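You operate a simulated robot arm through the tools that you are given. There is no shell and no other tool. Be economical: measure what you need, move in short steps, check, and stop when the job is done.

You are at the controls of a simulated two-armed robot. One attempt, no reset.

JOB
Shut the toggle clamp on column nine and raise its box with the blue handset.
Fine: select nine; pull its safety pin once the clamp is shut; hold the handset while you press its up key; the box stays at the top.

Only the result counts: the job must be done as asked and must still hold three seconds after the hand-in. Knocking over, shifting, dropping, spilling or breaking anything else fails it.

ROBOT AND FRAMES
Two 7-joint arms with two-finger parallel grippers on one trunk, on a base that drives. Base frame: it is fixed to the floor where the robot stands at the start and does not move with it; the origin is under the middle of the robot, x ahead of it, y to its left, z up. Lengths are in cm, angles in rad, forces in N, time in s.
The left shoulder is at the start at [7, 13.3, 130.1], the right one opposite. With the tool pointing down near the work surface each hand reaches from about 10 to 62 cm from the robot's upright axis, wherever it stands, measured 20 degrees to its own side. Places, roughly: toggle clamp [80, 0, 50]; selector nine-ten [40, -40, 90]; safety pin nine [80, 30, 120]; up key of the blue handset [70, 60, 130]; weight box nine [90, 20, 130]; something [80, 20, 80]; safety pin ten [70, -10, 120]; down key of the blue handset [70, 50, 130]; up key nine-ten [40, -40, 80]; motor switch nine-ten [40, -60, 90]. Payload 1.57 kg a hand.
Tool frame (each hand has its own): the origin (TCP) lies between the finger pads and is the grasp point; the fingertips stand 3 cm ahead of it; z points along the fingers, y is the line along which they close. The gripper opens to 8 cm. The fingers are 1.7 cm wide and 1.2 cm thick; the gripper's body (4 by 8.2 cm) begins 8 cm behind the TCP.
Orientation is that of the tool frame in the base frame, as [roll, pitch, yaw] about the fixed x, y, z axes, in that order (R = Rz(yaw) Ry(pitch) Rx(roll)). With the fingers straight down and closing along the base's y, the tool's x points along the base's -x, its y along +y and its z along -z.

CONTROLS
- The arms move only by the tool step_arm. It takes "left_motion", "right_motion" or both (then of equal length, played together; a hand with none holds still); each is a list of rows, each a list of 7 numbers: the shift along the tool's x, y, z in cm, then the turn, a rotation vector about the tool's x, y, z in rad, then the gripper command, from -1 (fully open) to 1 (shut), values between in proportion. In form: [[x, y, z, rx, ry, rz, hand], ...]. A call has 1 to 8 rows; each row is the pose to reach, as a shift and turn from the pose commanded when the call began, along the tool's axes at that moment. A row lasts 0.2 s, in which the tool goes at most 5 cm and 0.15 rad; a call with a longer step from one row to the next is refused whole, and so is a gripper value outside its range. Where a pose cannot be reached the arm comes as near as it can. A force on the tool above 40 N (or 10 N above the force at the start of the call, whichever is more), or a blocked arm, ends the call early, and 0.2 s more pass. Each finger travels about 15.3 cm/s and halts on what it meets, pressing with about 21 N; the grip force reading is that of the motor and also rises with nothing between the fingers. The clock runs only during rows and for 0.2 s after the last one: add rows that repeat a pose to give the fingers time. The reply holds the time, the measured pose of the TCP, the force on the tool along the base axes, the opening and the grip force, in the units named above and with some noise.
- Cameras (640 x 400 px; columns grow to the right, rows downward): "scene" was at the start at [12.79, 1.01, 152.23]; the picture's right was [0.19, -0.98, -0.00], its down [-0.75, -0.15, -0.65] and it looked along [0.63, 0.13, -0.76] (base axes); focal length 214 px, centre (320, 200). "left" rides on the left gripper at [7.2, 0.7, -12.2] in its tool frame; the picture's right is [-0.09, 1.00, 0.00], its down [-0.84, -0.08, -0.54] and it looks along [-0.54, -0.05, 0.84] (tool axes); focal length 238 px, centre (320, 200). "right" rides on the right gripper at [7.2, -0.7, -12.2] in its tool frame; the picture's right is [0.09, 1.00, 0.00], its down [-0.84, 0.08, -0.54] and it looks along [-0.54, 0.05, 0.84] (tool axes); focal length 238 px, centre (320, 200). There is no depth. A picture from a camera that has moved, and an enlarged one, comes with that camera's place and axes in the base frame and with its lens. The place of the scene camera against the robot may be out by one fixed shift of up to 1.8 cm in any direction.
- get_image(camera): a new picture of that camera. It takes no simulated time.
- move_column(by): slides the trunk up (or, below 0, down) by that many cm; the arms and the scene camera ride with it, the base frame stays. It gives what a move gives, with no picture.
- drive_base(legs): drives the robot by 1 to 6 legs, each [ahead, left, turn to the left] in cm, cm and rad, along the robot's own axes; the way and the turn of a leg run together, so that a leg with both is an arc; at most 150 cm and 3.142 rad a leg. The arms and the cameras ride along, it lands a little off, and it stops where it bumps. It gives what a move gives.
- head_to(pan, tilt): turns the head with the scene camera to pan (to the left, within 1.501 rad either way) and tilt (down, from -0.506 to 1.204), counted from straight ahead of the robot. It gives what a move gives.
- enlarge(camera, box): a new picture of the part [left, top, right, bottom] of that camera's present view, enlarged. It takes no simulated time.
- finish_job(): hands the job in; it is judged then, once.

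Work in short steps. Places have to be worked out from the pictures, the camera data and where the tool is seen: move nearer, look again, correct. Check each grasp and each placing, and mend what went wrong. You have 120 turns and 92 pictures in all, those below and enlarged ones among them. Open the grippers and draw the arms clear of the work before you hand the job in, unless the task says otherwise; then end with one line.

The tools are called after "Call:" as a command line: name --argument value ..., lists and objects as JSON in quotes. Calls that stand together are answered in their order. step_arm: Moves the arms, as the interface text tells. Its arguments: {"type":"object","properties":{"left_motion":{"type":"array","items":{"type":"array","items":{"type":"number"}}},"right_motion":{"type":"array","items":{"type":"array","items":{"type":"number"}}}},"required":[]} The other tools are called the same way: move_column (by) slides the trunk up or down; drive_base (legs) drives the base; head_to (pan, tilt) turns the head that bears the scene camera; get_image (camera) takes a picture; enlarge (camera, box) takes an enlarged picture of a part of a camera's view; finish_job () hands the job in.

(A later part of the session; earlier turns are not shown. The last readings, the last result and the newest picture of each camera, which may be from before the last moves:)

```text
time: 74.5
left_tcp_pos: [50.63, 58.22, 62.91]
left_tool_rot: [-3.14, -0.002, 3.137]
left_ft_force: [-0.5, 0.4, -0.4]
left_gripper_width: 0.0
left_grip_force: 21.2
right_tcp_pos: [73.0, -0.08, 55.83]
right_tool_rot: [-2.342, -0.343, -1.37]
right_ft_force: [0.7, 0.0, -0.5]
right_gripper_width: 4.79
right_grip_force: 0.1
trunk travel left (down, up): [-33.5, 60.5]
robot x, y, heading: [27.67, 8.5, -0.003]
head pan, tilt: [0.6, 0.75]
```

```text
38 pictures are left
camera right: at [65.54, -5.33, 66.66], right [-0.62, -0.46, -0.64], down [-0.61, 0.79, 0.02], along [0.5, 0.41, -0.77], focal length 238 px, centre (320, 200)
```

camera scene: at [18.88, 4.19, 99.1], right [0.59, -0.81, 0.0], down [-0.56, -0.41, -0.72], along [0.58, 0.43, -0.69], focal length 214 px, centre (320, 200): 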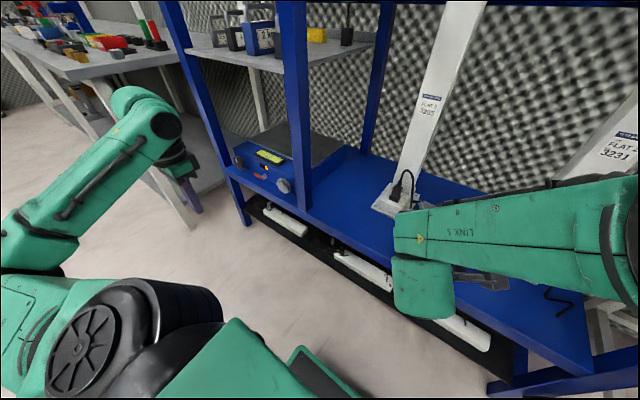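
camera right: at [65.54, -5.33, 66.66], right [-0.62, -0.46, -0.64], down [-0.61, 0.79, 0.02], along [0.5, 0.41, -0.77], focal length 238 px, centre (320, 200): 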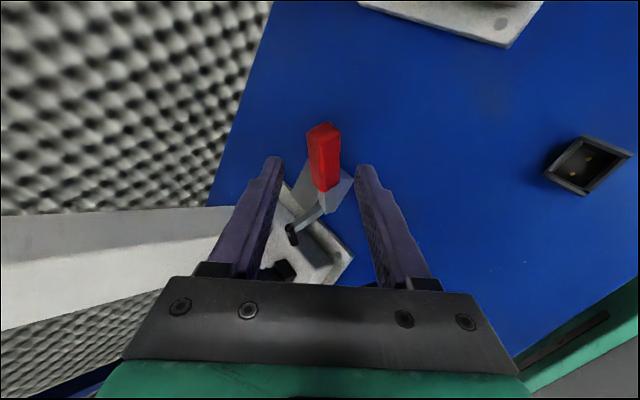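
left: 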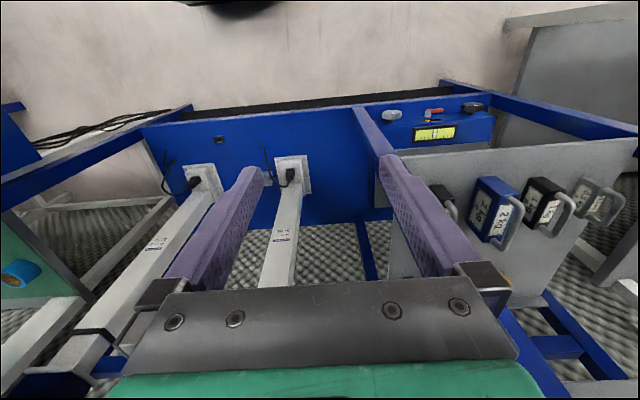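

Now well centred with reach in hand. I advance 5.5 cm and lift along the arc in one guarded call.

Call:
step_arm --right_motion '[[0, 0, 3, 0, 0, 0, -0.1], [0, 0, 5.5, 0, 0, 0, 0], [0.5, -1.01, 4.51, 0, 0, 0, 0], [0.5, -1.9, 3.76, 0, 0, 0, 0], [0.06, -2.81, 3.1, 0, 0, 0, 0], [-0.53, -3.62, 2.56, 0, 0, 0, 0], [-1.29, -4.33, 2.15, 0, 0, 0, 0], [-2.17, -5.01, 1.79, 0, 0, 0, 0]]'

Call:
get_image --camera "right"

```text
time: 76.3
left_tcp_pos: [50.63, 58.22, 62.93]
left_tool_rot: [-3.14, -0.001, 3.136]
left_ft_force: [-0.7, 0.4, 0.4]
left_gripper_width: 0.02
left_grip_force: 21.3
right_tcp_pos: [76.89, 3.73, 57.19]
right_tool_rot: [-2.337, -0.341, -1.373]
right_ft_force: [0.2, 0.2, -0.3]
right_gripper_width: 3.99
right_grip_force: 0.1
trunk travel left (down, up): [-33.5, 60.5]
robot x, y, heading: [27.91, 8.88, -0.01]
head pan, tilt: [0.6, 0.75]
```

```text
37 pictures are left
camera right: at [69.35, -1.61, 67.98], right [-0.61, -0.46, -0.65], down [-0.61, 0.79, 0.02], along [0.5, 0.41, -0.76], focal length 238 px, centre (320, 200)
```

right: 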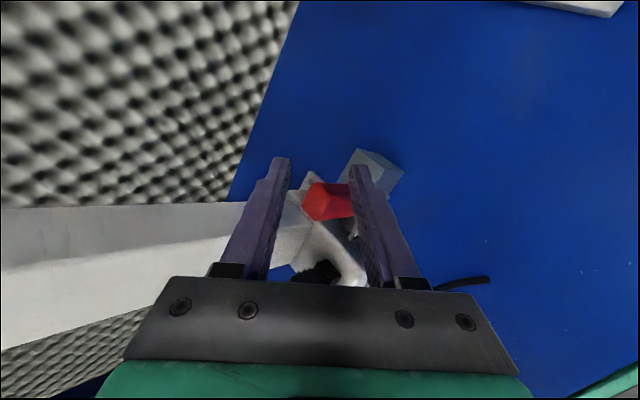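

The handle swung up. I check from the scene camera whether it is fully shut.

Call:
head_to --pan -0.1 --tilt 0.85

Call:
enlarge --camera "scene" --box '[200, 100, 440, 250]'

```text
time: 77.4
left_tcp_pos: [50.59, 58.17, 62.91]
left_tool_rot: [-3.139, 0.0, 3.136]
left_ft_force: [0.0, 0.7, -1.1]
left_gripper_width: 0.0
left_grip_force: 21.0
right_tcp_pos: [76.97, 3.63, 57.25]
right_tool_rot: [-2.337, -0.34, -1.37]
right_ft_force: [0.4, 1.3, -0.8]
right_gripper_width: 3.98
right_grip_force: 0.1
trunk travel left (down, up): [-33.5, 60.5]
robot x, y, heading: [27.08, 8.34, -0.006]
head pan, tilt: [-0.099, 0.85]
```

```text
2.67 times, centred on (320, 175) of scene
camera zoom: at [40.45, 7.36, 98.37], right [-0.1, -0.99, 0.0], down [-0.75, 0.08, -0.66], along [0.66, -0.07, -0.75], focal length 572 px, centre (320, 267)
```

zoom: 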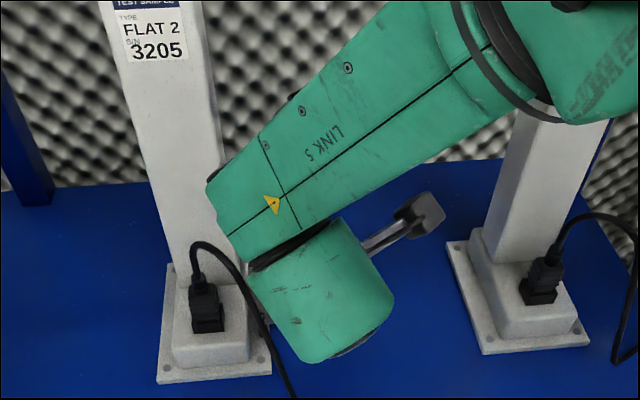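

Call:
step_arm --right_motion '[[-0.7, -0.28, -0.06, 0, 0, 0, 0], [-1.4, -0.56, -0.13, 0, 0, 0, 0], [-2.0, -0.8, -0.2, 0, 0, 0, 0]]'

Call:
get_image --camera "right"

```text
time: 78.2
left_tcp_pos: [50.77, 57.93, 63.17]
left_tool_rot: [3.139, -0.001, 3.136]
left_ft_force: [0.5, -0.5, 0.0]
left_gripper_width: 0.0
left_grip_force: 21.2
right_tcp_pos: [76.93, 4.55, 56.89]
right_tool_rot: [-2.332, -0.348, -1.384]
right_ft_force: [-1.8, -32.8, 13.9]
right_gripper_width: 4.33
right_grip_force: 2.6
right hand out of reach, approached as far as the arm can: row 1, 2, 3
trunk travel left (down, up): [-33.5, 60.5]
robot x, y, heading: [27.69, 8.8, -0.008]
head pan, tilt: [-0.099, 0.85]
```

```text
35 pictures are left
camera right: at [69.25, -0.74, 67.64], right [-0.61, -0.45, -0.65], down [-0.6, 0.8, 0.01], along [0.51, 0.4, -0.76], focal length 238 px, centre (320, 200)
```

right: 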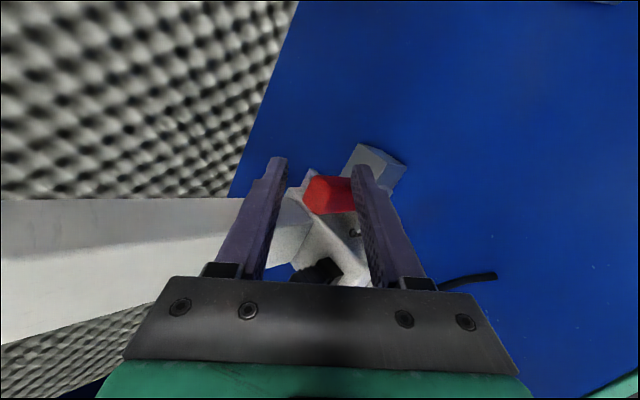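

A solid stop of 33 N: it is at its end. I ease off, open and retreat, then check.

Call:
step_arm --right_motion '[[0.9, 0.4, 0, 0, 0, 0, -0.5], [0.9, 0.4, 0, 0, 0, 0, -1], [0.9, 0.4, -2, 0, 0, 0, -1], [0.9, 0.4, -5, 0, 0, 0, -1], [0.9, 0.4, -9, 0, 0, 0, -1], [3, 1.5, -12, 0, 0, 0, -1]]'

Call:
enlarge --camera "right" --box '[200, 50, 440, 200]'

```text
time: 79.6
left_tcp_pos: [50.69, 58.11, 63.06]
left_tool_rot: [-3.138, -0.002, 3.136]
left_ft_force: [-0.2, 0.6, -0.9]
left_gripper_width: 0.02
left_grip_force: 21.1
right_tcp_pos: [71.49, 3.68, 60.51]
right_tool_rot: [-2.348, -0.344, -1.369]
right_ft_force: [0.0, -0.2, 1.3]
right_gripper_width: 8.0
right_grip_force: 0.0
right hand out of reach, approached as far as the arm can: row 4, 5, 6
trunk travel left (down, up): [-33.5, 60.5]
robot x, y, heading: [27.35, 9.12, -0.006]
head pan, tilt: [-0.099, 0.85]
```

```text
2.67 times, centred on (320, 125) of right
camera zoom: at [64.08, -1.67, 71.29], right [-0.62, -0.46, -0.64], down [-0.61, 0.79, 0.02], along [0.5, 0.4, -0.77], focal length 636 px, centre (320, 400)
```

zoom: 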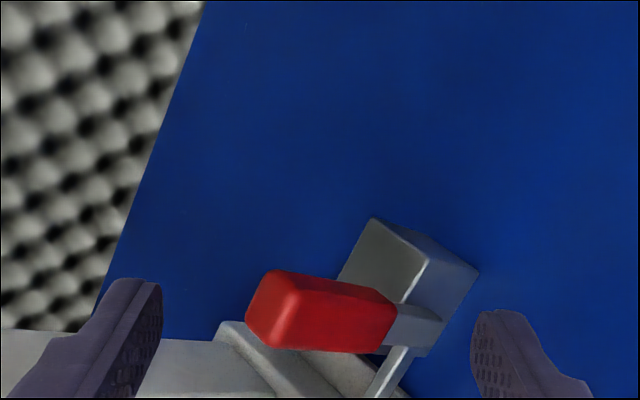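

The clamp is shut with the handle upright. I back the robot out, raise the trunk, and look at the pin and handset.

Call:
drive_base --legs '[[-30, 0, 0]]'

Call:
move_column --by 48

Call:
head_to --pan 0.3 --tilt 0.5

Call:
get_image --camera "scene"

```text
time: 81.6
left_tcp_pos: [20.94, 58.31, 62.96]
left_tool_rot: [-3.138, -0.002, 3.132]
left_ft_force: [-1.3, 0.7, -0.1]
left_gripper_width: 0.02
left_grip_force: 20.5
right_tcp_pos: [41.75, 3.78, 60.47]
right_tool_rot: [-2.344, -0.34, -1.374]
right_ft_force: [0.5, 0.1, -0.6]
right_gripper_width: 8.0
right_grip_force: 0.0
trunk travel left (down, up): [-33.5, 60.5]
robot x, y, heading: [-2.65, 8.88, -0.008]
head pan, tilt: [-0.099, 0.85]
```

```text
refused: 48 is not a number from -40 to 40
```

```text
time: 82.5
left_tcp_pos: [20.83, 58.3, 63.04]
left_tool_rot: [-3.14, -0.002, 3.132]
left_ft_force: [-0.2, 0.6, 0.5]
left_gripper_width: 0.01
left_grip_force: 21.4
right_tcp_pos: [41.68, 3.63, 60.22]
right_tool_rot: [-2.35, -0.342, -1.371]
right_ft_force: [-0.4, 0.3, -0.3]
right_gripper_width: 8.02
right_grip_force: 0.1
trunk travel left (down, up): [-33.5, 60.5]
robot x, y, heading: [-2.44, 8.84, -0.007]
head pan, tilt: [0.3, 0.499]
```

```text
33 pictures are left
camera scene: at [11.31, 5.28, 101.15], right [-0.34, -0.94, 0.0], down [-0.47, 0.17, -0.87], along [0.81, -0.3, -0.5], focal length 214 px, centre (320, 200)
```

scene: 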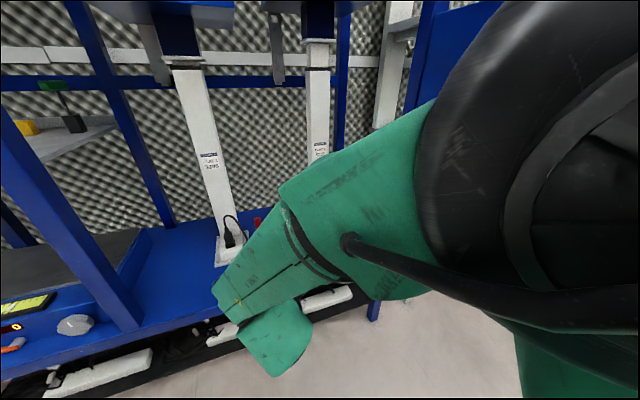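

Call:
move_column --by 40

Call:
head_to --pan 0.35 --tilt 0.45

Call:
get_image --camera "scene"

```text
time: 86.3
left_tcp_pos: [20.95, 58.3, 103.04]
left_tool_rot: [-3.137, -0.003, 3.133]
left_ft_force: [0.4, -0.1, 0.1]
left_gripper_width: 0.0
left_grip_force: 21.2
right_tcp_pos: [41.67, 3.84, 100.43]
right_tool_rot: [-2.349, -0.339, -1.372]
right_ft_force: [0.1, 0.4, -0.4]
right_gripper_width: 8.0
right_grip_force: 0.0
trunk travel left (down, up): [-73.5, 20.5]
robot x, y, heading: [-2.15, 9.08, -0.006]
head pan, tilt: [0.3, 0.499]
```

```text
time: 87.0
left_tcp_pos: [20.98, 58.37, 102.91]
left_tool_rot: [-3.14, -0.002, 3.134]
left_ft_force: [-0.3, -0.6, -0.1]
left_gripper_width: 0.0
left_grip_force: 20.9
right_tcp_pos: [41.65, 3.81, 100.23]
right_tool_rot: [-2.348, -0.337, -1.371]
right_ft_force: [1.4, 0.3, -0.6]
right_gripper_width: 7.99
right_grip_force: 0.0
trunk travel left (down, up): [-73.5, 20.5]
robot x, y, heading: [-2.34, 9.05, -0.011]
head pan, tilt: [0.351, 0.45]
```

```text
32 pictures are left
camera scene: at [11.53, 5.54, 141.68], right [-0.31, -0.95, 0.0], down [-0.43, 0.14, -0.89], along [0.85, -0.28, -0.45], focal length 214 px, centre (320, 200)
```

scene: 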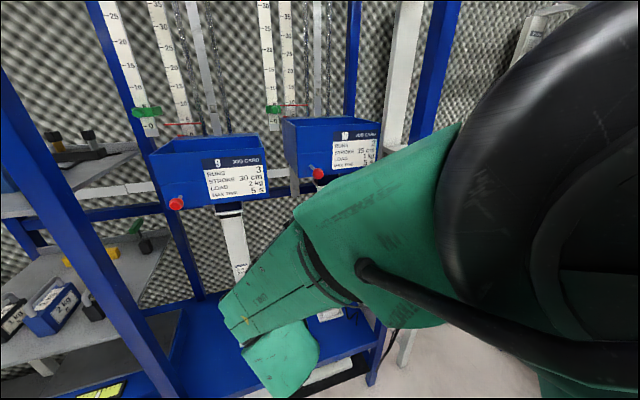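

The head seems blocked by my right elbow. I unroll the right hand toward its normal posture and pull it in.

Call:
step_arm --right_motion '[[0, 0, -1, 0, 0, 0.15, -1], [0, 0, -2, 0, 0, 0.3, -1], [0, 0, -2, 0, 0, 0.45, -1], [0, 0, -2, 0, 0, 0.6, -1], [0, 0, -2, 0, 0, 0.75, -1], [0, 0, -2, 0, 0, 0.9, -1], [0, 0, -2, 0, 0, 1.05, -1], [0, 0, -2, 0, 0, 1.2, -1]]'

Call:
step_arm --right_motion '[[0, -3, 0, 0, 0, 0.15, -1], [0, -6, 0, 0, 0, 0.3, 0], [0, -9, 0, 0, 0, 0.45, 1], [0, -12, 0, 0, 0, 0.6, 1], [0, -14, 0, 0, 0, 0.7, 1]]'

Call:
head_to --pan 0.45 --tilt 0.45

Call:
get_image --camera "scene"

```text
time: 88.8
left_tcp_pos: [20.94, 58.29, 102.98]
left_tool_rot: [-3.142, -0.002, 3.134]
left_ft_force: [-0.2, 0.0, 0.4]
left_gripper_width: 0.0
left_grip_force: 21.1
right_tcp_pos: [40.26, 3.97, 101.83]
right_tool_rot: [-2.443, 0.534, -2.234]
right_ft_force: [-0.1, 0.4, 0.9]
right_gripper_width: 7.98
right_grip_force: 0.1
trunk travel left (down, up): [-73.5, 20.5]
robot x, y, heading: [-2.28, 8.96, -0.014]
head pan, tilt: [0.351, 0.45]
```

```text
time: 90.0
left_tcp_pos: [21.08, 58.22, 102.97]
left_tool_rot: [3.141, -0.001, 3.132]
left_ft_force: [0.0, -0.8, -0.1]
left_gripper_width: 0.0
left_grip_force: 21.0
right_tcp_pos: [45.97, -6.29, 109.7]
right_tool_rot: [-2.999, 0.844, -3.067]
right_ft_force: [-0.5, -1.4, 0.3]
right_gripper_width: 0.0
right_grip_force: 20.9
trunk travel left (down, up): [-73.5, 20.5]
robot x, y, heading: [-2.15, 8.9, -0.008]
head pan, tilt: [0.351, 0.45]
```

```text
time: 90.6
left_tcp_pos: [21.06, 58.27, 102.89]
left_tool_rot: [-3.139, -0.003, 3.133]
left_ft_force: [-0.1, -0.6, -0.2]
left_gripper_width: 0.01
left_grip_force: 21.0
right_tcp_pos: [45.89, -6.25, 109.57]
right_tool_rot: [-2.994, 0.843, -3.062]
right_ft_force: [0.0, -0.3, 0.0]
right_gripper_width: 0.0
right_grip_force: 21.1
trunk travel left (down, up): [-73.5, 20.5]
robot x, y, heading: [-2.43, 8.91, -0.01]
head pan, tilt: [0.45, 0.45]
```

```text
31 pictures are left
camera scene: at [11.12, 12.3, 141.82], right [0.43, -0.9, 0.0], down [-0.39, -0.19, -0.9], along [0.81, 0.38, -0.44], focal length 214 px, centre (320, 200)
```

scene: 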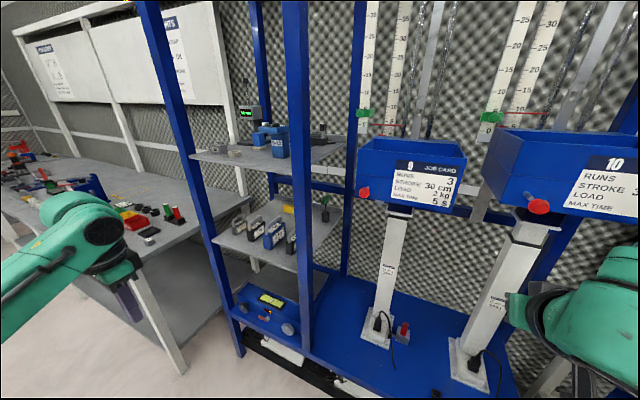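

Call:
enlarge --camera "scene" --box '[180, 90, 350, 196]'

Call:
enlarge --camera "scene" --box '[330, 100, 490, 220]'

```text
3.76 times, centred on (265, 143) of scene
camera zoom: at [11.12, 12.3, 141.82], right [0.43, -0.9, 0.0], down [-0.39, -0.19, -0.9], along [0.81, 0.38, -0.44], focal length 807 px, centre (527, 415)
```

zoom: 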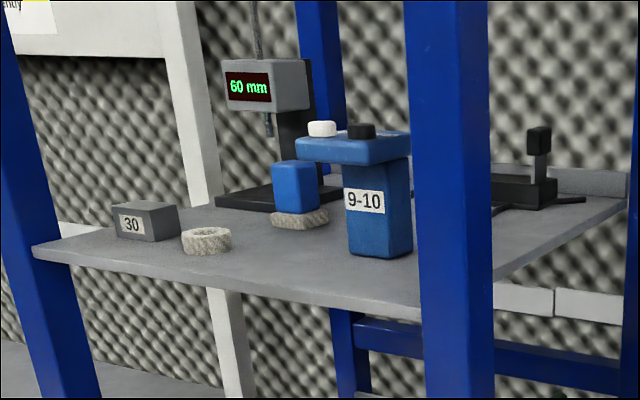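

```text
3.33 times, centred on (410, 160) of scene
camera zoom: at [11.12, 12.3, 141.82], right [0.43, -0.9, 0.0], down [-0.39, -0.19, -0.9], along [0.81, 0.38, -0.44], focal length 715 px, centre (20, 333)
```

zoom: 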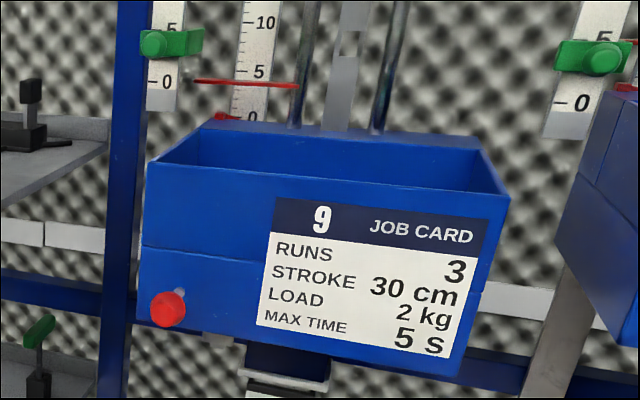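

The handset stands on the upper shelf at about [70, 55–60, 123–133], white key (up) at left on top; pin nine is a red ball on box 9's lower left front, stem going in along +x. I'll use the right hand for pin and for holding the handset, with the robot at y≈53. First I bring the left hand in front of the robot, raised.

Call:
step_arm --left_motion '[[-2, -4, -2, 0, 0, 0, 1], [-4, -8, -4, 0, 0, 0, 1], [-6, -12, -6, 0, 0, 0, 1], [-8, -16, -8, 0, 0, 0, 1], [-9.5, -20, -10, 0, 0, 0, 1], [-11, -24, -12, 0, 0, 0, 1], [-12, -28, -14, 0, 0, 0, 1], [-12, -32, -15, 0, 0, 0, 1]]'

Call:
head_to --pan 0.9 --tilt 0.7

Call:
get_image --camera "scene"

```text
time: 92.4
left_tcp_pos: [33.1, 25.95, 118.08]
left_tool_rot: [-3.14, -0.003, 3.134]
left_ft_force: [0.6, 0.2, -0.4]
left_gripper_width: 0.01
left_grip_force: 21.1
left hand out of reach, approached as far as the arm can: row 1, 2, 3, 4
right_tcp_pos: [46.06, -6.41, 109.4]
right_tool_rot: [-2.998, 0.839, -3.067]
right_ft_force: [0.6, -0.1, -0.5]
right_gripper_width: 0.0
right_grip_force: 21.1
trunk travel left (down, up): [-73.5, 20.5]
robot x, y, heading: [-2.21, 8.74, -0.005]
head pan, tilt: [0.45, 0.45]
```

```text
time: 93.3
left_tcp_pos: [32.71, 26.26, 118.18]
left_tool_rot: [-3.139, -0.002, 3.132]
left_ft_force: [0.0, 1.1, 0.1]
left_gripper_width: 0.0
left_grip_force: 20.5
right_tcp_pos: [45.82, -6.15, 109.42]
right_tool_rot: [-2.994, 0.844, -3.063]
right_ft_force: [0.6, -0.1, -0.6]
right_gripper_width: 0.01
right_grip_force: 21.1
trunk travel left (down, up): [-73.5, 20.5]
robot x, y, heading: [-2.25, 8.95, -0.009]
head pan, tilt: [0.901, 0.7]
```

```text
28 pictures are left
camera scene: at [8.11, 15.0, 139.6], right [0.78, -0.63, 0.0], down [-0.4, -0.5, -0.77], along [0.48, 0.6, -0.64], focal length 214 px, centre (320, 200)
```

scene: 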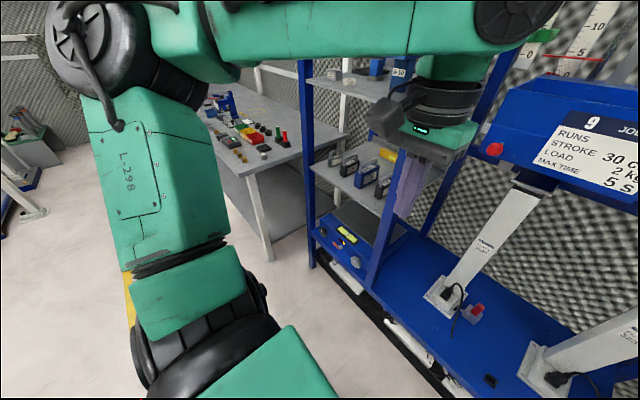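

The bench is far enough (y≥105). I drive left 44 cm and level the right hand for the pin.

Call:
drive_base --legs '[[-4, 0, 0], [0, 44, 0]]'

Call:
step_arm --right_motion '[[0, -3, -1, 0, -0.15, 0, 1], [0, -6, -2, 0, -0.3, 0, 1], [0, -9, -3, 0, -0.45, 0, 1], [0, -12, -3, 0, -0.6, 0, 1], [0, -14, -3, 0, -0.72, 0, 0]]'

Call:
get_image --camera "right"

```text
time: 96.5
left_tcp_pos: [28.97, 70.47, 118.11]
left_tool_rot: [3.141, -0.002, 3.139]
left_ft_force: [-0.7, -0.7, 0.5]
left_gripper_width: 0.0
left_grip_force: 21.5
right_tcp_pos: [42.22, 38.11, 109.41]
right_tool_rot: [-2.998, 0.842, -3.06]
right_ft_force: [1.3, 0.7, 0.3]
right_gripper_width: 0.0
right_grip_force: 20.8
trunk travel left (down, up): [-73.5, 20.5]
robot x, y, heading: [-6.16, 53.2, -0.004]
head pan, tilt: [0.901, 0.7]
```

```text
time: 97.7
left_tcp_pos: [28.8, 70.3, 118.21]
left_tool_rot: [3.141, 0.001, 3.139]
left_ft_force: [0.0, 0.3, -0.6]
left_gripper_width: 0.02
left_grip_force: 21.2
right_tcp_pos: [39.47, 24.28, 112.96]
right_tool_rot: [-1.561, 1.471, -1.582]
right_ft_force: [0.7, 0.4, 0.2]
right_gripper_width: 4.0
right_grip_force: 0.0
right hand out of reach, approached as far as the arm can: row 3, 4
trunk travel left (down, up): [-73.5, 20.5]
robot x, y, heading: [-6.32, 53.4, -0.004]
head pan, tilt: [0.901, 0.7]
```

```text
27 pictures are left
camera right: at [27.14, 23.23, 105.84], right [0.02, 0.98, -0.19], down [-0.54, 0.17, 0.82], along [0.84, 0.08, 0.53], focal length 238 px, centre (320, 200)
```

right: 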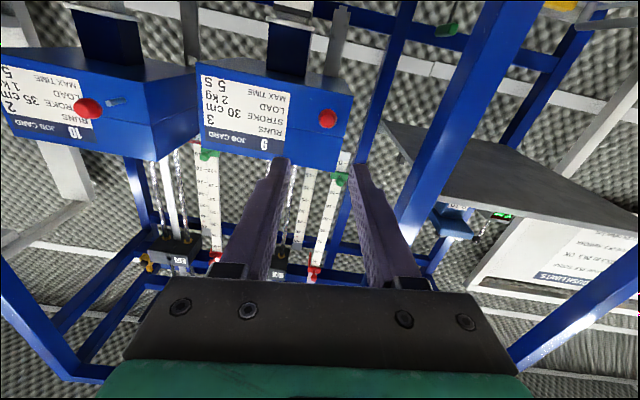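

The ball is ahead: rays put it near [69–72, 25.3, 116]. I align in y and z and drive ahead 18 cm for a second look.

Call:
step_arm --right_motion '[[-1.5, 0.3, 0, 0, 0, 0, 0], [-2.8, 0.7, 0, 0, 0, 0, 0], [-2.8, 0.7, 0, 0, 0, 0, 0]]'

Call:
drive_base --legs '[[18, 0, 0]]'

Call:
get_image --camera "right"

```text
time: 98.5
left_tcp_pos: [29.06, 70.58, 118.06]
left_tool_rot: [-3.138, -0.001, 3.138]
left_ft_force: [0.2, 0.3, 0.1]
left_gripper_width: 0.01
left_grip_force: 21.1
right_tcp_pos: [40.15, 25.35, 115.51]
right_tool_rot: [-1.604, 1.473, -1.63]
right_ft_force: [-0.6, -0.3, 0.3]
right_gripper_width: 4.01
right_grip_force: 0.1
right hand out of reach, approached as far as the arm can: row 2, 3
trunk travel left (down, up): [-73.5, 20.5]
robot x, y, heading: [-6.0, 53.22, -0.005]
head pan, tilt: [0.901, 0.7]
```

```text
time: 100.0
left_tcp_pos: [46.88, 70.47, 118.13]
left_tool_rot: [3.141, -0.001, 3.138]
left_ft_force: [-0.2, -0.1, 0.2]
left_gripper_width: 0.0
left_grip_force: 21.5
right_tcp_pos: [57.9, 25.29, 115.6]
right_tool_rot: [-1.587, 1.474, -1.616]
right_ft_force: [-1.1, -0.2, 0.1]
right_gripper_width: 3.98
right_grip_force: 0.1
trunk travel left (down, up): [-73.5, 20.5]
robot x, y, heading: [12.07, 52.9, -0.005]
head pan, tilt: [0.901, 0.7]
```

```text
26 pictures are left
camera right: at [45.54, 24.26, 108.46], right [0.03, 0.98, -0.19], down [-0.54, 0.17, 0.83], along [0.84, 0.08, 0.53], focal length 238 px, centre (320, 200)
```

right: 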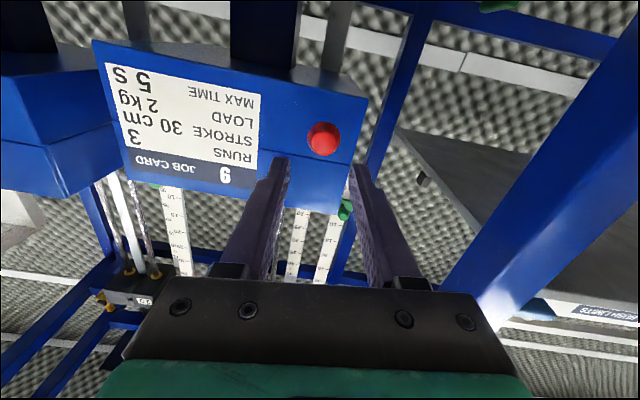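

Ball ≈ [67.5, 25.5, 115.7], 3.3 cm across, straight ahead of the hand. I open to 6 cm and drive 6 cm closer.

Call:
step_arm --right_motion '[[0, 0, 0, 0, 0, 0, -0.5], [0, 0, 0, 0, 0, 0, -0.5]]'

Call:
drive_base --legs '[[6, 0, 0]]'

Call:
get_image --camera "right"

```text
time: 100.6
left_tcp_pos: [47.09, 70.26, 118.14]
left_tool_rot: [3.141, 0.001, 3.135]
left_ft_force: [0.0, -1.0, 0.1]
left_gripper_width: 0.0
left_grip_force: 21.2
right_tcp_pos: [58.16, 25.34, 115.52]
right_tool_rot: [-1.601, 1.473, -1.632]
right_ft_force: [-0.1, 0.9, 0.3]
right_gripper_width: 6.01
right_grip_force: 0.1
trunk travel left (down, up): [-73.5, 20.5]
robot x, y, heading: [11.75, 53.0, -0.01]
head pan, tilt: [0.901, 0.7]
```

```text
time: 101.6
left_tcp_pos: [52.69, 70.4, 118.26]
left_tool_rot: [3.141, 0.002, 3.137]
left_ft_force: [-0.2, 0.3, 1.1]
left_gripper_width: 0.0
left_grip_force: 20.8
right_tcp_pos: [63.75, 25.28, 115.66]
right_tool_rot: [-1.565, 1.472, -1.593]
right_ft_force: [0.8, -1.3, 0.2]
right_gripper_width: 6.0
right_grip_force: 0.1
trunk travel left (down, up): [-73.5, 20.5]
robot x, y, heading: [17.92, 53.15, -0.006]
head pan, tilt: [0.901, 0.7]
```

```text
25 pictures are left
camera right: at [51.34, 24.24, 108.53], right [0.03, 0.98, -0.19], down [-0.54, 0.17, 0.82], along [0.84, 0.08, 0.53], focal length 238 px, centre (320, 200)
```

right: 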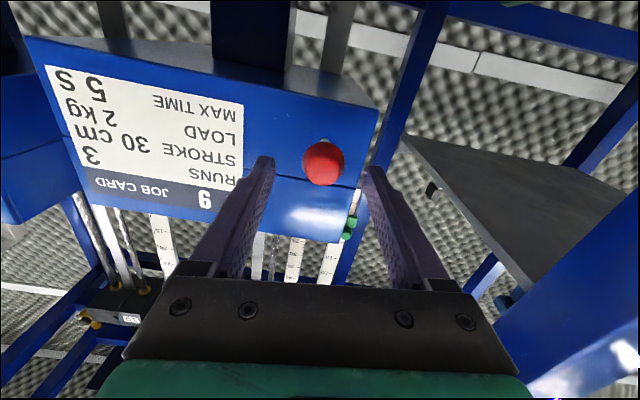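

Ball confirmed at x≈68. The left hand is close to the outer post, so I move it inward first, then go 3.6 cm further.

Call:
step_arm --left_motion '[[2, -2, 0, 0, 0, 0, 1], [2.5, -5, -2, 0, 0, 0, 1], [2.5, -8, -4, 0, 0, 0, 1], [2.5, -11, -6, 0, 0, 0, 1]]'

Call:
drive_base --legs '[[3.6, 0, 0]]'

Call:
get_image --camera "right"

```text
time: 102.6
left_tcp_pos: [50.59, 59.47, 124.1]
left_tool_rot: [-3.14, -0.001, 3.139]
left_ft_force: [-0.9, 0.0, -0.3]
left_gripper_width: 0.0
left_grip_force: 21.1
right_tcp_pos: [64.28, 25.21, 115.39]
right_tool_rot: [-1.619, 1.473, -1.647]
right_ft_force: [-0.2, 0.9, -0.4]
right_gripper_width: 6.0
right_grip_force: 0.0
trunk travel left (down, up): [-73.5, 20.5]
robot x, y, heading: [17.73, 52.83, -0.007]
head pan, tilt: [0.901, 0.7]
```

```text
time: 103.4
left_tcp_pos: [53.86, 59.37, 124.19]
left_tool_rot: [-3.14, 0.003, 3.136]
left_ft_force: [-0.1, 0.6, -0.4]
left_gripper_width: 0.01
left_grip_force: 21.2
right_tcp_pos: [67.48, 25.27, 115.65]
right_tool_rot: [-1.581, 1.473, -1.611]
right_ft_force: [0.1, -0.8, 0.8]
right_gripper_width: 5.98
right_grip_force: 0.1
trunk travel left (down, up): [-73.5, 20.5]
robot x, y, heading: [21.76, 52.74, -0.006]
head pan, tilt: [0.901, 0.7]
```

```text
24 pictures are left
camera right: at [55.09, 24.25, 108.48], right [0.03, 0.98, -0.19], down [-0.54, 0.17, 0.83], along [0.84, 0.08, 0.53], focal length 238 px, centre (320, 200)
```

right: 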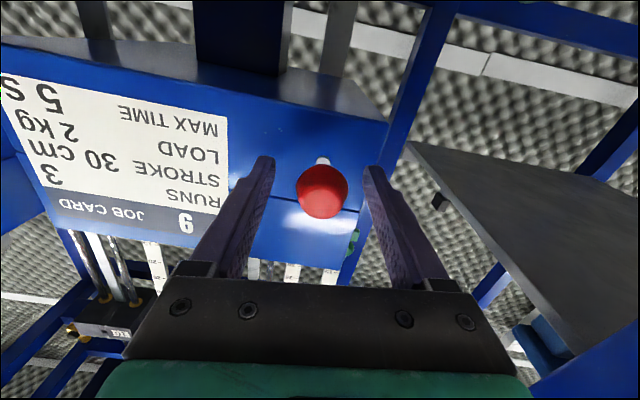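

The ball is between the fingers. I close on it.

Call:
step_arm --right_motion '[[0, 0, 0, 0, 0, 0, 0.2], [0, 0, 0, 0, 0, 0, 1], [0, 0, 0, 0, 0, 0, 1], [0, 0, 0, 0, 0, 0, 1]]'

```text
time: 104.4
left_tcp_pos: [54.25, 59.48, 124.06]
left_tool_rot: [-3.141, -0.002, 3.136]
left_ft_force: [1.0, -0.9, -0.2]
left_gripper_width: 0.0
left_grip_force: 20.6
right_tcp_pos: [67.74, 25.31, 115.39]
right_tool_rot: [-1.637, 1.473, -1.664]
right_ft_force: [1.6, 3.8, -7.5]
right_gripper_width: 3.13
right_grip_force: 39.9
trunk travel left (down, up): [-73.5, 20.5]
robot x, y, heading: [21.65, 52.81, -0.003]
head pan, tilt: [0.901, 0.7]
```

Gripped at 3.1 cm. I pull straight back with the base.

Call:
drive_base --legs '[[-8, 0, 0]]'

Call:
get_image --camera "right"

```text
time: 105.5
left_tcp_pos: [46.68, 59.42, 123.91]
left_tool_rot: [-3.139, -0.007, 3.136]
left_ft_force: [0.4, -0.5, -0.4]
left_gripper_width: 0.0
left_grip_force: 21.3
right_tcp_pos: [60.34, 25.35, 115.03]
right_tool_rot: [-1.739, 1.473, -1.768]
right_ft_force: [15.0, 5.8, -16.0]
right_gripper_width: 3.09
right_grip_force: 39.6
trunk travel left (down, up): [-73.5, 20.5]
robot x, y, heading: [13.41, 52.97, -0.004]
head pan, tilt: [0.901, 0.7]
```

```text
23 pictures are left
camera right: at [47.88, 24.36, 108.04], right [0.02, 0.98, -0.19], down [-0.52, 0.17, 0.83], along [0.85, 0.08, 0.52], focal length 238 px, centre (320, 200)
```

right: 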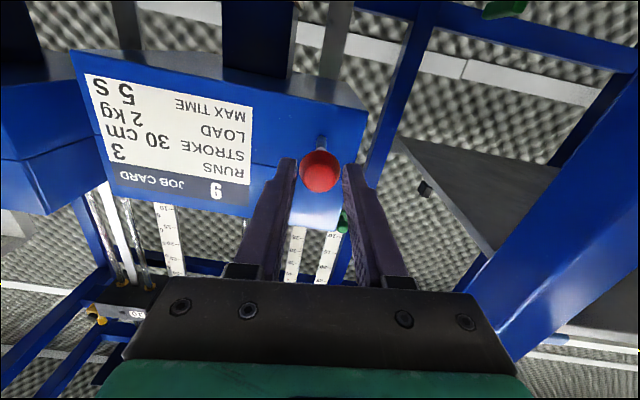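

The pin is sliding out, still in its bore (15 N). I keep pulling.

Call:
drive_base --legs '[[-6, 0, 0]]'

Call:
get_image --camera "right"

```text
time: 106.5
left_tcp_pos: [40.51, 59.46, 124.05]
left_tool_rot: [-3.14, -0.005, 3.137]
left_ft_force: [0.5, -0.9, 1.0]
left_gripper_width: 0.0
left_grip_force: 20.8
right_tcp_pos: [54.13, 25.25, 115.1]
right_tool_rot: [-1.711, 1.473, -1.74]
right_ft_force: [0.4, 0.0, 0.5]
right_gripper_width: 0.0
right_grip_force: 21.6
trunk travel left (down, up): [-73.5, 20.5]
robot x, y, heading: [7.54, 52.65, -0.004]
head pan, tilt: [0.901, 0.7]
```

```text
22 pictures are left
camera right: at [41.67, 24.32, 108.15], right [0.03, 0.98, -0.19], down [-0.53, 0.17, 0.83], along [0.85, 0.08, 0.52], focal length 238 px, centre (320, 200)
```

right: 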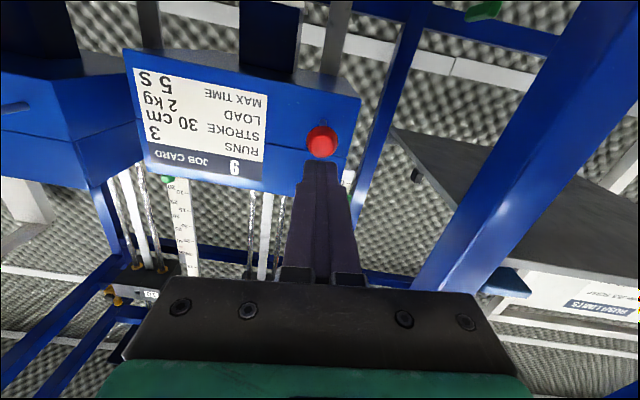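

The fingers slipped off, but the ball seems further out (x≈64.6). I zoom in on the stem.

Call:
enlarge --camera "right" --box '[260, 80, 400, 168]'

Call:
head_to --pan -0.35 --tilt 0.45

Call:
enlarge --camera "scene" --box '[200, 80, 440, 230]'

```text
4.55 times, centred on (330, 124) of right
camera zoom: at [41.67, 24.32, 108.15], right [0.03, 0.98, -0.19], down [-0.53, 0.17, 0.83], along [0.85, 0.08, 0.52], focal length 1083 px, centre (274, 546)
```

zoom: 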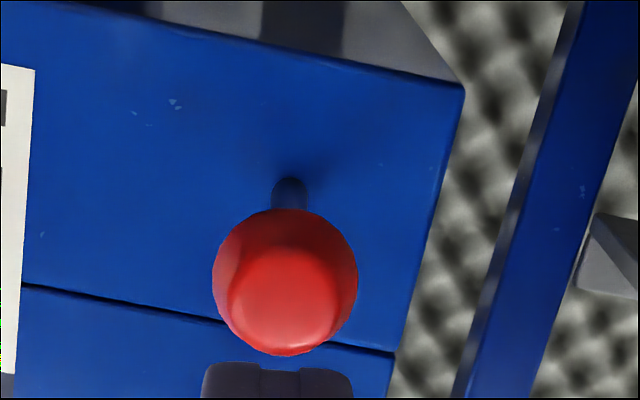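

```text
time: 107.9
left_tcp_pos: [40.08, 59.35, 124.19]
left_tool_rot: [-3.141, 0.0, 3.136]
left_ft_force: [-0.3, -0.4, 0.1]
left_gripper_width: 0.02
left_grip_force: 21.1
right_tcp_pos: [53.84, 25.4, 115.15]
right_tool_rot: [-1.677, 1.475, -1.703]
right_ft_force: [-0.3, -0.5, -0.1]
right_gripper_width: 0.0
right_grip_force: 21.7
trunk travel left (down, up): [-73.5, 20.5]
robot x, y, heading: [7.23, 52.83, -0.005]
head pan, tilt: [-0.351, 0.45]
```

```text
2.67 times, centred on (320, 155) of scene
camera zoom: at [21.37, 49.26, 141.82], right [-0.35, -0.94, 0.0], down [-0.41, 0.15, -0.9], along [0.84, -0.31, -0.44], focal length 572 px, centre (320, 320)
```

zoom: 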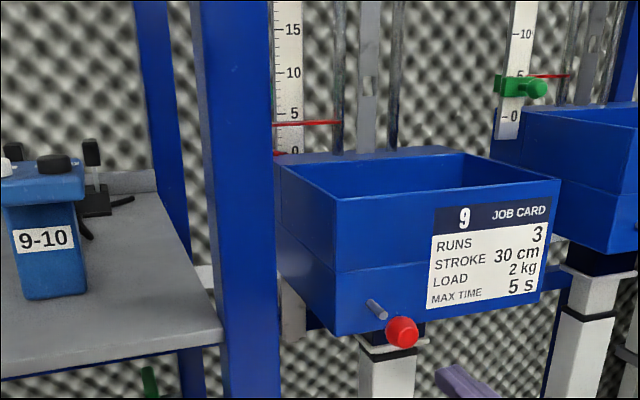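

The pin is drawn well out (about 4 cm, against its stop) and stays. Next the handset: keys at ≈[65–66, 53 (black), 56 (white), 134], body below near [66, 54.5, 123–131]. I back off, shift left, raise the trunk and move the left hand out of the way.

Call:
drive_base --legs '[[-16, 0, 0], [0, 8, 0]]'

Call:
move_column --by 12

Call:
step_arm --left_motion '[[0, 3, -2, 0, 0, 0, 1], [0, 6, -4, 0, 0, 0, 1], [0, 9, -6, 0, 0, 0, 1], [0, 9, -8, 0, 0, 0, 1], [0, 9, -8, 0, 0, 0, 1], [0, 9, -8, 0, 0, 0, 1]]' --right_motion '[[0, 3, 0, 0, 0.1, 0, 1], [0, 6, 0, 0, 0.2, 0, 1], [0, 9, 0, 0, 0.3, 0, 1], [0, 12, 0, 0, 0.4, 0, 1], [0, 15, 0, 0, 0.4, 0, 0], [0, 18, 0, 0, 0.4, 0, -1]]'

Call:
get_image --camera "right"

```text
time: 110.0
left_tcp_pos: [24.08, 67.27, 124.1]
left_tool_rot: [3.14, 0.0, 3.135]
left_ft_force: [0.4, 0.4, 0.4]
left_gripper_width: 0.0
left_grip_force: 21.1
right_tcp_pos: [37.69, 33.23, 115.12]
right_tool_rot: [-1.678, 1.477, -1.705]
right_ft_force: [0.2, -0.3, 0.0]
right_gripper_width: 0.01
right_grip_force: 21.0
trunk travel left (down, up): [-73.5, 20.5]
robot x, y, heading: [-8.53, 61.06, -0.003]
head pan, tilt: [-0.351, 0.45]
```

```text
time: 111.5
left_tcp_pos: [24.24, 67.51, 136.11]
left_tool_rot: [-3.141, -0.002, 3.137]
left_ft_force: [0.5, 0.1, 0.0]
left_gripper_width: 0.01
left_grip_force: 21.3
right_tcp_pos: [37.81, 33.42, 127.24]
right_tool_rot: [-1.679, 1.473, -1.709]
right_ft_force: [-1.0, 0.7, -1.0]
right_gripper_width: 0.0
right_grip_force: 21.7
trunk travel left (down, up): [-85.5, 8.5]
robot x, y, heading: [-8.81, 61.01, -0.004]
head pan, tilt: [-0.351, 0.45]
```

```text
time: 112.9
left_tcp_pos: [24.17, 76.89, 143.2]
left_tool_rot: [-3.136, 0.002, 3.137]
left_ft_force: [-0.2, -0.3, 0.4]
left_gripper_width: 0.0
left_grip_force: 21.2
left hand out of reach, approached as far as the arm can: row 4, 5, 6
right_tcp_pos: [38.35, 51.7, 125.6]
right_tool_rot: [-2.904, 1.148, -2.95]
right_ft_force: [0.5, 0.4, -0.1]
right_gripper_width: 8.02
right_grip_force: 0.2
right hand out of reach, approached as far as the arm can: row 1, 2
trunk travel left (down, up): [-85.5, 8.5]
robot x, y, heading: [-8.61, 61.04, -0.001]
head pan, tilt: [-0.351, 0.45]
```

```text
19 pictures are left
camera right: at [24.19, 51.21, 123.92], right [-0.01, 0.98, -0.18], down [-0.16, 0.18, 0.97], along [0.99, 0.04, 0.15], focal length 238 px, centre (320, 200)
```

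right: 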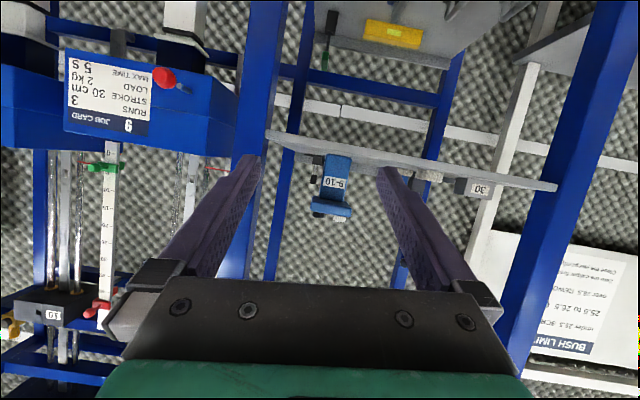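

Call:
enlarge --camera "right" --box '[280, 130, 400, 230]'

Call:
head_to --pan -0.1 --tilt 0.5

Call:
get_image --camera "scene"

```text
4.00 times, centred on (340, 180) of right
camera zoom: at [24.19, 51.21, 123.92], right [-0.01, 0.98, -0.18], down [-0.16, 0.18, 0.97], along [0.99, 0.04, 0.15], focal length 953 px, centre (240, 280)
```

zoom: 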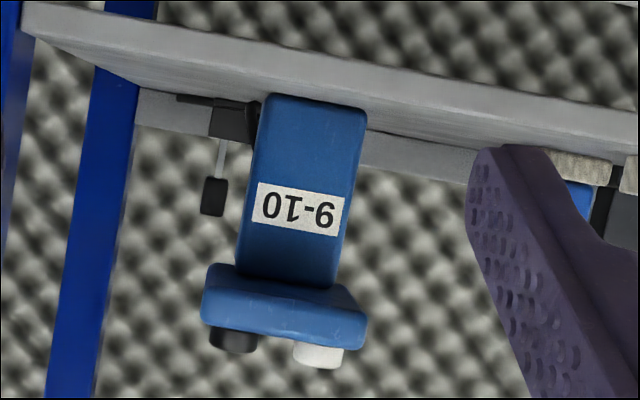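

```text
time: 113.6
left_tcp_pos: [24.08, 76.76, 143.24]
left_tool_rot: [-3.138, -0.001, 3.138]
left_ft_force: [0.3, 0.1, 0.3]
left_gripper_width: 0.02
left_grip_force: 20.7
right_tcp_pos: [38.41, 51.53, 125.65]
right_tool_rot: [-2.904, 1.15, -2.95]
right_ft_force: [-0.8, 0.2, -0.5]
right_gripper_width: 7.99
right_grip_force: 0.1
trunk travel left (down, up): [-85.5, 8.5]
robot x, y, heading: [-8.54, 61.06, -0.008]
head pan, tilt: [-0.099, 0.499]
```

```text
17 pictures are left
camera scene: at [5.87, 59.69, 153.37], right [-0.11, -0.99, 0.0], down [-0.48, 0.05, -0.88], along [0.87, -0.09, -0.48], focal length 214 px, centre (320, 200)
```

scene: 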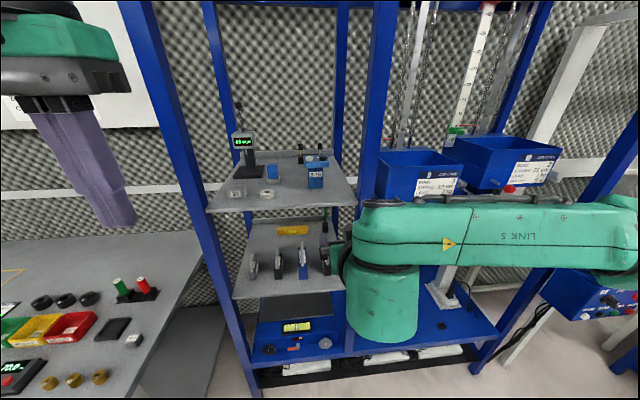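

The handset stands square: body ≈4.3 cm wide at [~66, 54.7], white (up) key at +y [65, 56.9, 133]. I level the right hand's roll, shift it inward and see what it reaches.

Call:
step_arm --right_motion '[[-0.5, 1, 0, 0, -0.03, 0.06, -1], [-1, 2, 0.5, 0, -0.07, 0.12, -1], [-1.5, 3.5, 0.8, 0, -0.1, 0.18, -1], [-1.5, 5, 0.8, 0, -0.1, 0.18, -1], [-1.5, 5, 0.8, 0, -0.1, 0.18, -1]]'

```text
time: 114.8
left_tcp_pos: [24.03, 76.63, 143.24]
left_tool_rot: [-3.139, 0.002, 3.135]
left_ft_force: [0.0, 0.8, -0.4]
left_gripper_width: 0.0
left_grip_force: 20.5
right_tcp_pos: [39.74, 56.21, 126.24]
right_tool_rot: [2.906, 1.254, 2.826]
right_ft_force: [0.4, 0.2, 0.2]
right_gripper_width: 8.02
right_grip_force: 0.0
trunk travel left (down, up): [-85.5, 8.5]
robot x, y, heading: [-8.28, 61.47, -0.004]
head pan, tilt: [-0.099, 0.499]
```

Reached freely. Now base: 20 ahead and 1.3 right, trunk up 1.

Call:
move_column --by 1

Call:
drive_base --legs '[[19, -1.3, 0]]'

Call:
get_image --camera "right"

```text
time: 115.4
left_tcp_pos: [23.86, 76.73, 144.32]
left_tool_rot: [-3.139, 0.003, 3.137]
left_ft_force: [-0.5, 0.4, 0.9]
left_gripper_width: 0.0
left_grip_force: 21.3
right_tcp_pos: [39.74, 56.26, 127.17]
right_tool_rot: [2.908, 1.252, 2.83]
right_ft_force: [0.7, 0.3, 0.1]
right_gripper_width: 8.01
right_grip_force: 0.0
trunk travel left (down, up): [-86.5, 7.5]
robot x, y, heading: [-8.7, 61.17, -0.004]
head pan, tilt: [-0.099, 0.499]
```

```text
time: 117.0
left_tcp_pos: [42.71, 75.21, 144.59]
left_tool_rot: [-3.138, 0.005, 3.136]
left_ft_force: [-1.3, 0.6, 0.0]
left_gripper_width: 0.0
left_grip_force: 21.0
right_tcp_pos: [58.5, 55.1, 127.33]
right_tool_rot: [2.907, 1.256, 2.825]
right_ft_force: [-0.5, 0.1, 0.1]
right_gripper_width: 8.01
right_grip_force: 0.0
trunk travel left (down, up): [-86.5, 7.5]
robot x, y, heading: [10.83, 59.45, -0.007]
head pan, tilt: [-0.099, 0.499]
```

```text
16 pictures are left
camera right: at [44.59, 55.77, 124.09], right [0.06, 1.0, -0.02], down [-0.26, 0.03, 0.96], along [0.96, -0.06, 0.26], focal length 238 px, centre (320, 200)
```

right: 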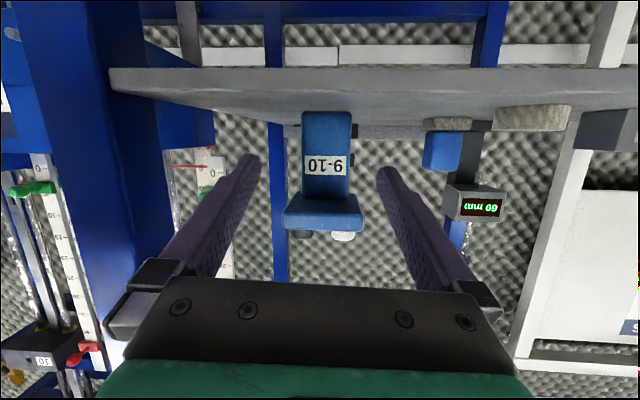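

Well aligned. I drive 8 cm ahead so the pads surround the body, then close.

Call:
drive_base --legs '[[8, 0, 0]]'

Call:
get_image --camera "right"

```text
time: 118.0
left_tcp_pos: [50.15, 75.2, 144.4]
left_tool_rot: [-3.14, 0.011, 3.134]
left_ft_force: [-1.2, 0.2, 0.1]
left_gripper_width: 0.0
left_grip_force: 20.9
right_tcp_pos: [66.03, 54.9, 127.49]
right_tool_rot: [2.901, 1.259, 2.82]
right_ft_force: [-0.3, 0.4, 0.5]
right_gripper_width: 7.99
right_grip_force: 0.1
trunk travel left (down, up): [-86.5, 7.5]
robot x, y, heading: [18.95, 59.38, -0.006]
head pan, tilt: [-0.099, 0.499]
```

```text
15 pictures are left
camera right: at [52.17, 55.68, 124.23], right [0.06, 1.0, -0.02], down [-0.27, 0.03, 0.96], along [0.96, -0.06, 0.27], focal length 238 px, centre (320, 200)
```

right: 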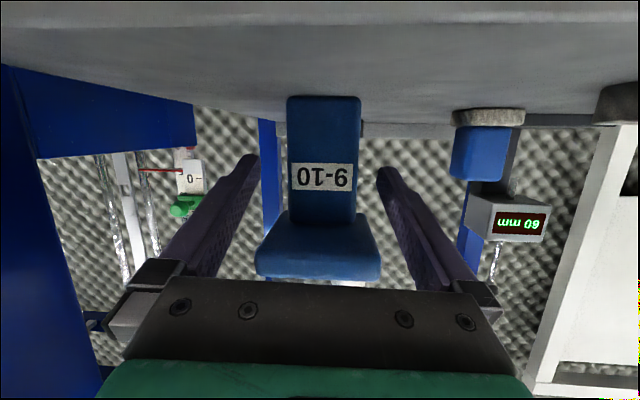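

Call:
drive_base --legs '[[1.5, 0, 0]]'

Call:
step_arm --right_motion '[[0, 0, 0, 0, 0, 0, -0.5], [0, 0, 0, 0, 0, 0, 0], [0, 0, 0, 0, 0, 0, 1], [0, 0, 0, 0, 0, 0, 1], [0, 0, 0, 0, 0, 0, 1]]'

Call:
get_image --camera "right"

Call:
head_to --pan -0.05 --tilt 0.6

Call:
get_image --camera "scene"

```text
time: 118.8
left_tcp_pos: [52.18, 75.21, 144.48]
left_tool_rot: [-3.136, 0.007, 3.137]
left_ft_force: [-0.7, 0.6, 0.9]
left_gripper_width: 0.0
left_grip_force: 21.0
right_tcp_pos: [67.94, 54.78, 127.4]
right_tool_rot: [2.904, 1.256, 2.823]
right_ft_force: [-0.4, 0.0, 0.8]
right_gripper_width: 8.01
right_grip_force: 0.0
trunk travel left (down, up): [-86.5, 7.5]
robot x, y, heading: [20.23, 59.91, -0.007]
head pan, tilt: [-0.099, 0.499]
```

```text
time: 120.0
left_tcp_pos: [52.69, 75.12, 144.36]
left_tool_rot: [-3.138, 0.004, 3.135]
left_ft_force: [0.3, 0.4, 0.6]
left_gripper_width: 0.0
left_grip_force: 20.8
right_tcp_pos: [68.36, 54.84, 127.16]
right_tool_rot: [2.908, 1.254, 2.827]
right_ft_force: [0.0, 0.9, 0.4]
right_gripper_width: 4.91
right_grip_force: 21.1
trunk travel left (down, up): [-86.5, 7.5]
robot x, y, heading: [20.43, 59.57, -0.005]
head pan, tilt: [-0.099, 0.499]
```

```text
14 pictures are left
camera right: at [54.45, 55.66, 123.97], right [0.06, 1.0, -0.02], down [-0.26, 0.03, 0.97], along [0.96, -0.06, 0.26], focal length 238 px, centre (320, 200)
```

right: 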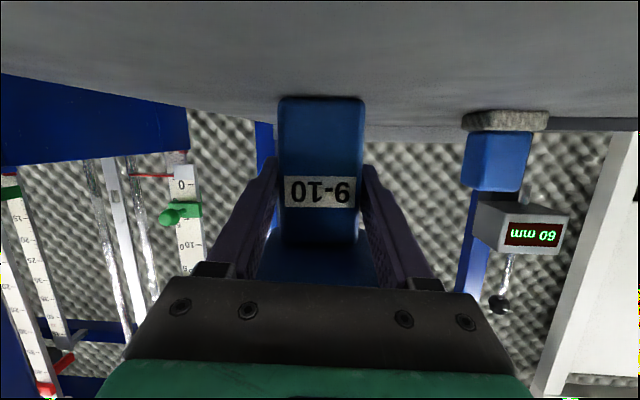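

```text
time: 120.7
left_tcp_pos: [52.59, 75.25, 144.34]
left_tool_rot: [-3.139, 0.005, 3.134]
left_ft_force: [-0.4, -0.1, 0.6]
left_gripper_width: 0.03
left_grip_force: 21.0
right_tcp_pos: [68.41, 54.8, 127.31]
right_tool_rot: [2.908, 1.252, 2.828]
right_ft_force: [0.1, 1.2, -1.1]
right_gripper_width: 4.93
right_grip_force: 21.2
trunk travel left (down, up): [-86.5, 7.5]
robot x, y, heading: [20.14, 59.94, -0.009]
head pan, tilt: [-0.051, 0.6]
```

```text
13 pictures are left
camera scene: at [34.27, 58.58, 153.46], right [-0.06, -1.0, 0.0], down [-0.56, 0.03, -0.83], along [0.82, -0.05, -0.56], focal length 214 px, centre (320, 200)
```

scene: 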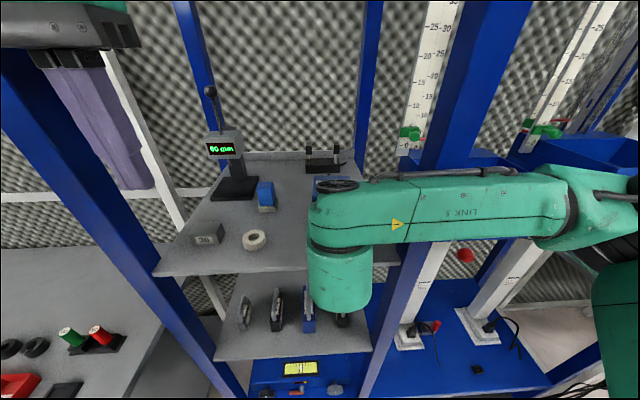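

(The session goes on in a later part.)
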